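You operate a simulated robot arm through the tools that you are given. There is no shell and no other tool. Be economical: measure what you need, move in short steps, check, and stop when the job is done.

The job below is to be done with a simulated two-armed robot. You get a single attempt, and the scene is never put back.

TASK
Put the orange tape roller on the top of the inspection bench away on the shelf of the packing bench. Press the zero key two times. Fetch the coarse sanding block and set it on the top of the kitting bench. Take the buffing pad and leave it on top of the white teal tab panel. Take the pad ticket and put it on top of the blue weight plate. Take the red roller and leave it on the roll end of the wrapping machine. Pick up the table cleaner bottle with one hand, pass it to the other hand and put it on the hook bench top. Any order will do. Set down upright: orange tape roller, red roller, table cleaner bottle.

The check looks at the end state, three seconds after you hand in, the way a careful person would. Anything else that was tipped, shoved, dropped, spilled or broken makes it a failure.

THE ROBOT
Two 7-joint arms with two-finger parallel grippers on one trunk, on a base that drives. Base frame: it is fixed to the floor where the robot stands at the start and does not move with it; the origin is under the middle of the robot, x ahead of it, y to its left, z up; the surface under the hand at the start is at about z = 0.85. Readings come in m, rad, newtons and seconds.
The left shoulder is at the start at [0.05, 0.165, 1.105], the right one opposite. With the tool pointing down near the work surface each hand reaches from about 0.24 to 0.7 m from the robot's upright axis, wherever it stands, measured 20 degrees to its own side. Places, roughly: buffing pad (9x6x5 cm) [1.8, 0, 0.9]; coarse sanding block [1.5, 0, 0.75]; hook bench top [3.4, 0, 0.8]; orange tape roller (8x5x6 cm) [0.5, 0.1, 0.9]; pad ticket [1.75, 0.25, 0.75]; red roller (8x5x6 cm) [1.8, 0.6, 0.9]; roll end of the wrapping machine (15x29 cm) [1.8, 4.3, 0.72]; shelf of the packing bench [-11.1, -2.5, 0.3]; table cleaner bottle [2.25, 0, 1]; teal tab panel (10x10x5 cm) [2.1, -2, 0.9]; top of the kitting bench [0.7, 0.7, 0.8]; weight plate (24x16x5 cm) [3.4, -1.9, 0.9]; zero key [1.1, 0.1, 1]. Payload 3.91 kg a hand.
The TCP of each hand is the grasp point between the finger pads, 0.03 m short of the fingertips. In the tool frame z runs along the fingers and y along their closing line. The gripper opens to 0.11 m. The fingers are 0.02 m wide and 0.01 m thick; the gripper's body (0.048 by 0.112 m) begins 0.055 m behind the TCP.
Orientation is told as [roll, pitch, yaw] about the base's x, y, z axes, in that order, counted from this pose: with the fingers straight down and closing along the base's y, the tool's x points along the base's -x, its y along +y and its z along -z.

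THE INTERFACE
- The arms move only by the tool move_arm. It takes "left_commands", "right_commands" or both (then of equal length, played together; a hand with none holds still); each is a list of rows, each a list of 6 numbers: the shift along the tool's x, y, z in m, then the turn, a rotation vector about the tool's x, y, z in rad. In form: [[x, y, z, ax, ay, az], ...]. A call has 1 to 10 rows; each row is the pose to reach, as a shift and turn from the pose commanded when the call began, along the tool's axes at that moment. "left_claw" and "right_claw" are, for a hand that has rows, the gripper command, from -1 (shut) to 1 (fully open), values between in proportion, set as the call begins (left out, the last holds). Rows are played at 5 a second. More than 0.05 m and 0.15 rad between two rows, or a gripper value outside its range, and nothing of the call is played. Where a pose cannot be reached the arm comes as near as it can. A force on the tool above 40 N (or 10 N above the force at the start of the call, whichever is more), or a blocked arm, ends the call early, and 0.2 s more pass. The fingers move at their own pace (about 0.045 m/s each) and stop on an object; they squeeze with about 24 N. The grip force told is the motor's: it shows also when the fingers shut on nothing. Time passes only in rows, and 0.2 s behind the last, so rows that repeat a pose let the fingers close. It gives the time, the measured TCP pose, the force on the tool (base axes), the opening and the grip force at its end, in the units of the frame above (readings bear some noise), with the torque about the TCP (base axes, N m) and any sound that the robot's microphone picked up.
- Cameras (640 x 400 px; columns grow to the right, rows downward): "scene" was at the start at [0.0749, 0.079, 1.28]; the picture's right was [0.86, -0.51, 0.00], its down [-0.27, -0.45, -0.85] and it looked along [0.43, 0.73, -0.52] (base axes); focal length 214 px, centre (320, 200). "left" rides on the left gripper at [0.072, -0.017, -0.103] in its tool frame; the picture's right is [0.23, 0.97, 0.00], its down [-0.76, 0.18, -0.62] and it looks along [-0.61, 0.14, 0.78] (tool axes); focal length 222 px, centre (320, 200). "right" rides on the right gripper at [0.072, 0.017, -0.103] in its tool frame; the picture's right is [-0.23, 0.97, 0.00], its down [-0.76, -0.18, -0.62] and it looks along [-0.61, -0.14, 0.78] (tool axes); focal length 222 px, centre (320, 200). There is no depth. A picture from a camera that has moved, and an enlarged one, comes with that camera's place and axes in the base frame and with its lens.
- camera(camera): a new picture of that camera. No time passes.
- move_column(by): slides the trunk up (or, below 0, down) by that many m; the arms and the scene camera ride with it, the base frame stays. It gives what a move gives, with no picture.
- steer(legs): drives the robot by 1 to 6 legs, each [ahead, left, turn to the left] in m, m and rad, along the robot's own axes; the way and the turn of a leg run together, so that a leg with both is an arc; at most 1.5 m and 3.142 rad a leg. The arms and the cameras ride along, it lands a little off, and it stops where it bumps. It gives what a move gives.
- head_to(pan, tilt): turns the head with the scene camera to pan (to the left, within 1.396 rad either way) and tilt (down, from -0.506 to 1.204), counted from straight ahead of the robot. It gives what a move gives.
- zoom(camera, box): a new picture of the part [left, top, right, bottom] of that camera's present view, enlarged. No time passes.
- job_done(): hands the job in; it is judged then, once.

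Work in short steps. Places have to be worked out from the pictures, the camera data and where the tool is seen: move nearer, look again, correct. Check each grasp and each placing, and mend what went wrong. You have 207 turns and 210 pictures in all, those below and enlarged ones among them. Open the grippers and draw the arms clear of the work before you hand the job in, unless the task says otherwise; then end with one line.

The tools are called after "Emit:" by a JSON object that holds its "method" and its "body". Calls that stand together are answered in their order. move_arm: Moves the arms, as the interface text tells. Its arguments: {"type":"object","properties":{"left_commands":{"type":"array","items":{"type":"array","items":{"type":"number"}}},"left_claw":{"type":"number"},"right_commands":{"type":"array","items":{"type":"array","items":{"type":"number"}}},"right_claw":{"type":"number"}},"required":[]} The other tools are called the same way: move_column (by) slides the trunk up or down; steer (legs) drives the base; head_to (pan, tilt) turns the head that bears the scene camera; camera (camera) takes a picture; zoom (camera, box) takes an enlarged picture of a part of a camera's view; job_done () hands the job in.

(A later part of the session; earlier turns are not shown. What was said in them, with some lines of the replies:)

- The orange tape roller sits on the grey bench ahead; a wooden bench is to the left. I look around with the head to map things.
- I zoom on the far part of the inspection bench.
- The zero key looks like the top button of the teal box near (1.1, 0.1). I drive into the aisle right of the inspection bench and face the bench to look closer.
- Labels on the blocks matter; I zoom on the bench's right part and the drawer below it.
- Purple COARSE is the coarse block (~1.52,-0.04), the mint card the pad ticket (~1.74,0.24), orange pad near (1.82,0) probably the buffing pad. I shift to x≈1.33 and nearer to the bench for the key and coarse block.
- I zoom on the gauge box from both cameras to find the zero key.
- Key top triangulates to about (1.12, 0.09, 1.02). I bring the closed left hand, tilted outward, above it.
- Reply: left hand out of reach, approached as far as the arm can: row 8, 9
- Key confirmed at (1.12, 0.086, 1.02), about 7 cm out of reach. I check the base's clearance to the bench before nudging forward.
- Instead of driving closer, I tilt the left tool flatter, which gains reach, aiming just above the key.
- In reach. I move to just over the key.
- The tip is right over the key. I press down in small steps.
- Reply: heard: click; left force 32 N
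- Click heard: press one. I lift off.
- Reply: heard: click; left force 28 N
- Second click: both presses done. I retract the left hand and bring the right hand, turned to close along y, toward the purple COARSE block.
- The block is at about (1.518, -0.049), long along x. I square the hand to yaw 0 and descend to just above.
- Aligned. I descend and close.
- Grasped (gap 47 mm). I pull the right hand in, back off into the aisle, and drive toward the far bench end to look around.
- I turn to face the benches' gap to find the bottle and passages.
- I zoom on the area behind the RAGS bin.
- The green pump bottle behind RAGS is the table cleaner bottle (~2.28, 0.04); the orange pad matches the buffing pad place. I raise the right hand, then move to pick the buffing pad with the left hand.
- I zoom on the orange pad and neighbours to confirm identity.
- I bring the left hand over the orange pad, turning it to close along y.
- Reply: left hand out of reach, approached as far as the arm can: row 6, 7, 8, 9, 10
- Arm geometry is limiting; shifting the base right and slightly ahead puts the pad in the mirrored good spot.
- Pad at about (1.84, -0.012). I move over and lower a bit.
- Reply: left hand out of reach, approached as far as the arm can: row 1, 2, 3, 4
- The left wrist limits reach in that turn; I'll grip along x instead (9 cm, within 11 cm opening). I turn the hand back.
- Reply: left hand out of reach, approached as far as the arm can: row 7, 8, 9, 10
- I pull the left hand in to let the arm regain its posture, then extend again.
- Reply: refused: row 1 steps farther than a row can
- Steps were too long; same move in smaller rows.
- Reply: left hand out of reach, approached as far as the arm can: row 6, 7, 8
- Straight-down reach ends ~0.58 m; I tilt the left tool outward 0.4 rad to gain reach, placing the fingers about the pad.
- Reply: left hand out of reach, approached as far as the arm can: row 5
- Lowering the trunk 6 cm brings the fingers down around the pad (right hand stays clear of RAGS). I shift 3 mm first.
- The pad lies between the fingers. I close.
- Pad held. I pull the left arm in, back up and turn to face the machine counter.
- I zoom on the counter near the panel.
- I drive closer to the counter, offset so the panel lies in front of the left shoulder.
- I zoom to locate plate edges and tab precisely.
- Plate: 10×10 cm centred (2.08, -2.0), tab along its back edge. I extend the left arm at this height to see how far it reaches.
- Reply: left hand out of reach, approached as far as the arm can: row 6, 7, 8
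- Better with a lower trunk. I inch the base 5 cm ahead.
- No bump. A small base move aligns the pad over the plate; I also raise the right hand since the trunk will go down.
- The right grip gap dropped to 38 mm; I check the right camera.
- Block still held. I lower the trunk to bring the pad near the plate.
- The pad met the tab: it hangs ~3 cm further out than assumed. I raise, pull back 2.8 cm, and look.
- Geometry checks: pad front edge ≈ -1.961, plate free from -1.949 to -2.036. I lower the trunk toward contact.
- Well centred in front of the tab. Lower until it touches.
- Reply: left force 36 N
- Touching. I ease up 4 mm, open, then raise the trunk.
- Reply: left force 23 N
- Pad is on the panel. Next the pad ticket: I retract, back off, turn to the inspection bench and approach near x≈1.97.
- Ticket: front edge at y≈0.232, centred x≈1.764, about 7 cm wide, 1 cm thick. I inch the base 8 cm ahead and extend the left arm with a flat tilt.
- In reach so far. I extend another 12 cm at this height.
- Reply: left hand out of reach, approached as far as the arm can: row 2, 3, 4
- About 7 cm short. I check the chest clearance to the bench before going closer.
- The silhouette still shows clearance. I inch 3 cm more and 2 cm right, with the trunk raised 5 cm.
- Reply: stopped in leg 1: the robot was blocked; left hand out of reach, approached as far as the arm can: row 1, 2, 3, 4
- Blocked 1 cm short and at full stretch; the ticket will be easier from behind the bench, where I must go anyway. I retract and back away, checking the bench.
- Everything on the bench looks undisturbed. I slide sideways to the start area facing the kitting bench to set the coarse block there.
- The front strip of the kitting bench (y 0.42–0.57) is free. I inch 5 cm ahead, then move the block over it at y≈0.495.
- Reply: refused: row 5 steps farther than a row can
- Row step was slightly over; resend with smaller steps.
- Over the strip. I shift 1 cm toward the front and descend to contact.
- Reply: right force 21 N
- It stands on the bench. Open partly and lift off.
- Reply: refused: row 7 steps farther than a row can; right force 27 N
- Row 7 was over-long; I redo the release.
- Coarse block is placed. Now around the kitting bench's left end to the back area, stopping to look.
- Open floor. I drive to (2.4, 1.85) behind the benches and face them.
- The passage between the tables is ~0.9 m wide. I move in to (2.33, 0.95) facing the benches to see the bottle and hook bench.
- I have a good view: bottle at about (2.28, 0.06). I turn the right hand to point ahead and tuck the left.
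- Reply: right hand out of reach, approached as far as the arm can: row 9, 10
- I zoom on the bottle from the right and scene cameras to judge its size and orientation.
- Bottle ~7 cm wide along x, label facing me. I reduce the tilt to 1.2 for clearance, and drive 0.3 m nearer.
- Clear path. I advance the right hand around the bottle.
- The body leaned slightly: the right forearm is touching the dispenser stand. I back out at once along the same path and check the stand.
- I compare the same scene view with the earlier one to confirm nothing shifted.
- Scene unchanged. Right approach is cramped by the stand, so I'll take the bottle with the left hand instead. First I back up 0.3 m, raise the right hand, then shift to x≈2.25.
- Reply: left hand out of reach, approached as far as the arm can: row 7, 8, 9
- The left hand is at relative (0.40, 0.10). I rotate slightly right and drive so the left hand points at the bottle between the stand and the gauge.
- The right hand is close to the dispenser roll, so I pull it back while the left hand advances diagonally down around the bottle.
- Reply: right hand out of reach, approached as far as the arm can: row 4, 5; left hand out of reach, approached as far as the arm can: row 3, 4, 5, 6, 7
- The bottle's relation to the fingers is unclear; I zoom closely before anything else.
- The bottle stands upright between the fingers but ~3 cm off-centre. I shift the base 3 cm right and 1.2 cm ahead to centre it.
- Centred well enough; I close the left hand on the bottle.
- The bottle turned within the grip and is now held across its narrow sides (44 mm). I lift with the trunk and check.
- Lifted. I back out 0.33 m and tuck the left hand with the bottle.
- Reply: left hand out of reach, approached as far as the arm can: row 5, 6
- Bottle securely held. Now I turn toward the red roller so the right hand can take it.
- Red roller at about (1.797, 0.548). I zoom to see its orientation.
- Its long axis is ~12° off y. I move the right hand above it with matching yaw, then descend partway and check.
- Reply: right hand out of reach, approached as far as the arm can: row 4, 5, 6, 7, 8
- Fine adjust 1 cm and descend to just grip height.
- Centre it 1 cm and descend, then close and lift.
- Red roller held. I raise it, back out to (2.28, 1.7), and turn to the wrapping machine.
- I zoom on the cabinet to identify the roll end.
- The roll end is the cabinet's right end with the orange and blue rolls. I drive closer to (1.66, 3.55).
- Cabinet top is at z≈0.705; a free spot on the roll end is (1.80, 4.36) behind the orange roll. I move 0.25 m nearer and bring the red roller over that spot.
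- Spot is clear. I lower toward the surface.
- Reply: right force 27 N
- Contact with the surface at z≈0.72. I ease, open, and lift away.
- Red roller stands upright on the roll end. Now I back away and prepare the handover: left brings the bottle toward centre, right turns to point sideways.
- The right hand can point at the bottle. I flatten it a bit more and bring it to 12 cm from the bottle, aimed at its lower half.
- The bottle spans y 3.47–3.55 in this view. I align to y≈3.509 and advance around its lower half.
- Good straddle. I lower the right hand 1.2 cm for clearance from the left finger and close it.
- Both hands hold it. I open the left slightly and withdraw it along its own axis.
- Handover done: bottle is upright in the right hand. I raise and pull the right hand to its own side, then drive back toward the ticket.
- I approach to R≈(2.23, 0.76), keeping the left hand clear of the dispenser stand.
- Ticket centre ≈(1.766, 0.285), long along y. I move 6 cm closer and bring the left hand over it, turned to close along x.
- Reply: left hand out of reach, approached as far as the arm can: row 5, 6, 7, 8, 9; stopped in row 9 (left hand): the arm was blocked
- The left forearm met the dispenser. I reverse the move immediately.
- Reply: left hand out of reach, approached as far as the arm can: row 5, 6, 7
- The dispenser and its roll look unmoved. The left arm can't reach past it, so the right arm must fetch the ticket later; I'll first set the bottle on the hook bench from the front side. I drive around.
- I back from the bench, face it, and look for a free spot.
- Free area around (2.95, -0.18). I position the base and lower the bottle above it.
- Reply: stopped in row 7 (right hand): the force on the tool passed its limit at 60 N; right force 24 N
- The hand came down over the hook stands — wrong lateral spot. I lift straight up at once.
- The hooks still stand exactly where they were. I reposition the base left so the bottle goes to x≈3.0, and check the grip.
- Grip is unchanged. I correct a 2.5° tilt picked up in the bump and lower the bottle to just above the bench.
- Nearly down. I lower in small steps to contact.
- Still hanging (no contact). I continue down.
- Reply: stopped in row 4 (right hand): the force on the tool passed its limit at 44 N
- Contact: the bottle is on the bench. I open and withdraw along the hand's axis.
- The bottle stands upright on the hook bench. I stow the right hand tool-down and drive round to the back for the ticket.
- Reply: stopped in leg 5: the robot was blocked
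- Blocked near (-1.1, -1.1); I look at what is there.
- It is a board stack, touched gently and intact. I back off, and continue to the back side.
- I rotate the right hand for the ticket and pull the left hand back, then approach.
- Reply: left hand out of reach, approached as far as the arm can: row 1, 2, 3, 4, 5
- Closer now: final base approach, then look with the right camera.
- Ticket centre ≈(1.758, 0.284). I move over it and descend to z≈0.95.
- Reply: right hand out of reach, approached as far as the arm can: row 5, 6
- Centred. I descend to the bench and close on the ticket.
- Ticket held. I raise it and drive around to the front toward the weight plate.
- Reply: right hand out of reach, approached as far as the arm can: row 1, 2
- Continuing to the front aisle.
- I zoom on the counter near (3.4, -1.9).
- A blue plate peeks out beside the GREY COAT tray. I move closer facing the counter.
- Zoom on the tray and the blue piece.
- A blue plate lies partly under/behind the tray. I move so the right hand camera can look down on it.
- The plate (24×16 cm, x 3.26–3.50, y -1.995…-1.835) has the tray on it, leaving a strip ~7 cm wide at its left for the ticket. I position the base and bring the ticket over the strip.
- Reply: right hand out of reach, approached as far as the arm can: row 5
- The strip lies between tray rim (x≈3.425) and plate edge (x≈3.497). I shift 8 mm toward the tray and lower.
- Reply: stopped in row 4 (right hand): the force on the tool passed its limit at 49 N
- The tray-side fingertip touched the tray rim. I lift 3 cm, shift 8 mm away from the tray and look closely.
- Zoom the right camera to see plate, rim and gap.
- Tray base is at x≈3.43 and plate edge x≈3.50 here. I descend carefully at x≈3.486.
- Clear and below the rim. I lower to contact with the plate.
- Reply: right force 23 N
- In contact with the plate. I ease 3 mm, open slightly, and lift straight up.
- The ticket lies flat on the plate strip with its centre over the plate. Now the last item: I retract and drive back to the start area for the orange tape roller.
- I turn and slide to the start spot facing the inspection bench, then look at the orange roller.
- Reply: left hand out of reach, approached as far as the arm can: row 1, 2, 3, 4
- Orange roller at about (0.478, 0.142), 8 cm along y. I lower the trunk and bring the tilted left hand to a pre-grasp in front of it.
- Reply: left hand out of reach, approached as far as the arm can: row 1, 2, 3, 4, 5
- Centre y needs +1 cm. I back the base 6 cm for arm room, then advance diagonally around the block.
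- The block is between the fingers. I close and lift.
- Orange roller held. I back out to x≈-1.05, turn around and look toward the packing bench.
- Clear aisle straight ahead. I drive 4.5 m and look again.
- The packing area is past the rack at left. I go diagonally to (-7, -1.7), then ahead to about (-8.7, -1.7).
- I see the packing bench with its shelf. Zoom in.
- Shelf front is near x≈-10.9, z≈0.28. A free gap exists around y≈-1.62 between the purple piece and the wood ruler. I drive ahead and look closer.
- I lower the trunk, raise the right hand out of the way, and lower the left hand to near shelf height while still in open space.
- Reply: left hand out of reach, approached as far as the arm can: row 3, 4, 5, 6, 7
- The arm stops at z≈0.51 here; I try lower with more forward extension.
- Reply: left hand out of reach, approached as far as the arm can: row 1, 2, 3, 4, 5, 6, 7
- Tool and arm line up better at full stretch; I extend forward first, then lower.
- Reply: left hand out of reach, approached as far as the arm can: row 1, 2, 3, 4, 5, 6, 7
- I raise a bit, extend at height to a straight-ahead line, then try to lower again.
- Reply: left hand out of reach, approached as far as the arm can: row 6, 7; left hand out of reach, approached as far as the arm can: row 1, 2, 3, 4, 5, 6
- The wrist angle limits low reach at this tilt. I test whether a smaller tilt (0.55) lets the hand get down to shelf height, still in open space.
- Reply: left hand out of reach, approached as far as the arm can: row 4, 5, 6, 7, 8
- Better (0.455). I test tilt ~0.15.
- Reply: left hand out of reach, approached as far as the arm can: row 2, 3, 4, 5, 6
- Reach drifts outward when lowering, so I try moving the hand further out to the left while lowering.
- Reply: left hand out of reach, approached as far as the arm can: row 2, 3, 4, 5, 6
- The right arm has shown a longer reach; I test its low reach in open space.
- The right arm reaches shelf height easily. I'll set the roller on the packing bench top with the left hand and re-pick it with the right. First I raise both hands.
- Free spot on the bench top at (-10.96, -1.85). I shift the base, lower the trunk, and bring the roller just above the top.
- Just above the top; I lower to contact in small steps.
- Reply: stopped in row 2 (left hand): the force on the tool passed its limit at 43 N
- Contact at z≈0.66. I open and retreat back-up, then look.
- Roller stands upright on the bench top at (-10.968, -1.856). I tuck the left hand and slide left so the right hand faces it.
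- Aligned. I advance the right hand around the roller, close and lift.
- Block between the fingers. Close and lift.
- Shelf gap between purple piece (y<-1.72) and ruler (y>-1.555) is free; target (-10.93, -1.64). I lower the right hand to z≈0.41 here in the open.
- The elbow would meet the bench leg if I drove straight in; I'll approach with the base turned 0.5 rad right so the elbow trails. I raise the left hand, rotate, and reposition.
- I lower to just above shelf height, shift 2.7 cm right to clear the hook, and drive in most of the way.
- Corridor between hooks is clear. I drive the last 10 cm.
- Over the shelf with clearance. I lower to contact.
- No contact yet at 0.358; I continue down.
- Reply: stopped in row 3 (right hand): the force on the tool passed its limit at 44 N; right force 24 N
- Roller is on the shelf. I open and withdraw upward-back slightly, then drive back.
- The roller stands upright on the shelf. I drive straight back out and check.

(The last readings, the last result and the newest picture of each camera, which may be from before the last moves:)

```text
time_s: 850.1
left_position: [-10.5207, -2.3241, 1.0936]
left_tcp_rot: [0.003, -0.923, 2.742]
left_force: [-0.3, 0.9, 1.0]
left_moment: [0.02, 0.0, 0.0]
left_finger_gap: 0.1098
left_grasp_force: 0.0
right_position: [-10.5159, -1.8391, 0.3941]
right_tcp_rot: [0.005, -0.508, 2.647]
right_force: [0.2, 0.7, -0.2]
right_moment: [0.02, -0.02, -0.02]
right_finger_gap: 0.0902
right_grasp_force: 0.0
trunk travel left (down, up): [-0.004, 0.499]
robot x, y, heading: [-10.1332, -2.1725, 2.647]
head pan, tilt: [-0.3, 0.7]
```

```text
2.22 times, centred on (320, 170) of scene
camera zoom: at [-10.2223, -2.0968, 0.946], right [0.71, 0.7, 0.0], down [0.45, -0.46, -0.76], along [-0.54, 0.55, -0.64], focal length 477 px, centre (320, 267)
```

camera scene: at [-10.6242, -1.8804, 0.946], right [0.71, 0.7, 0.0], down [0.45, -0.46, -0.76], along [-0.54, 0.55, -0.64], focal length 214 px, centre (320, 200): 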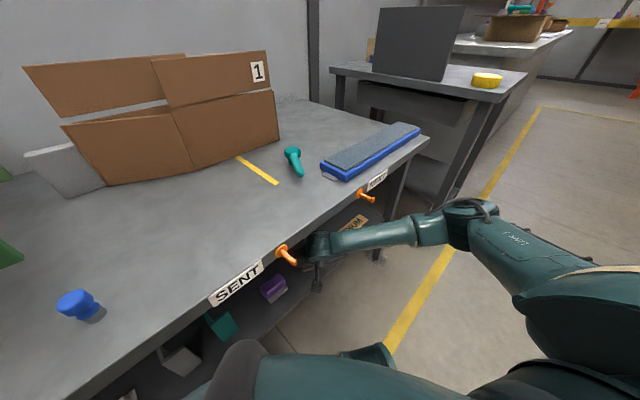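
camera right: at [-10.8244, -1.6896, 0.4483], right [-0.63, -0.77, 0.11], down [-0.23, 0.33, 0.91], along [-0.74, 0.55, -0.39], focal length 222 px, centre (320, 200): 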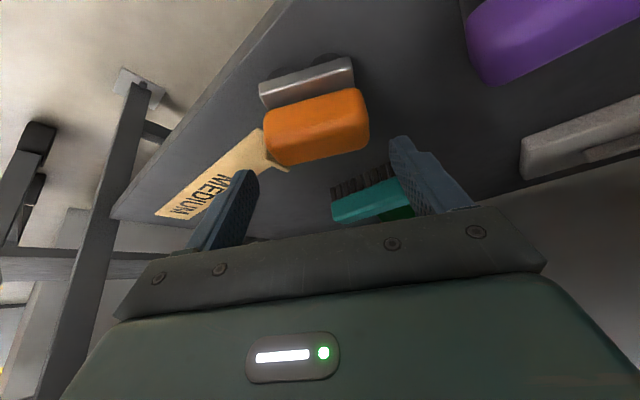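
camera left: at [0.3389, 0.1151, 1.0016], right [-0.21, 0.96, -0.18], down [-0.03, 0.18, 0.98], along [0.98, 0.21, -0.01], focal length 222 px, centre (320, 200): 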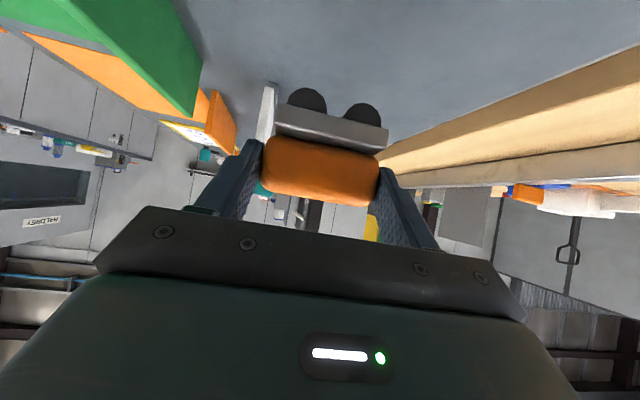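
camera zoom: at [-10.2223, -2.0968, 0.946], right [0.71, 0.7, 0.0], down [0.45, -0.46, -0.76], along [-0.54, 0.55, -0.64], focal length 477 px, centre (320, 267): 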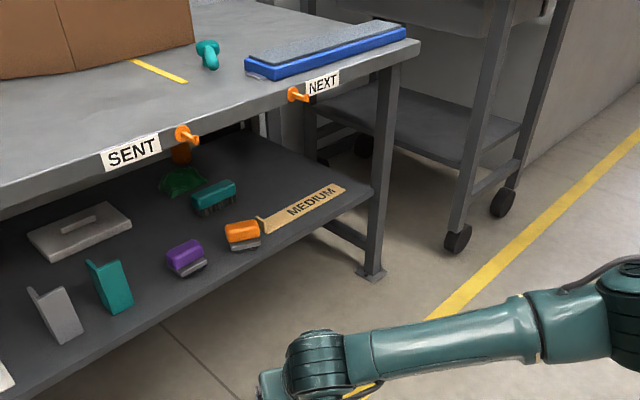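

The orange roller is upright on the shelf beside the purple one, and both grippers are open and clear. I hand in.

Emit:
{"method": "job_done", "body": {}}

```text
The job is handed in.
```

I carried out all seven tasks and handed the job in; the orange tape roller, red roller and table cleaner bottle were all upright when I set them down. The pad ticket lies only about two-thirds on the blue weight plate, because a tray covers the rest. I also brushed the dispenser stand and bumped a hook stand, the inspection bench and a board stack. None looked moved afterwards; I took no second look at the board stack.
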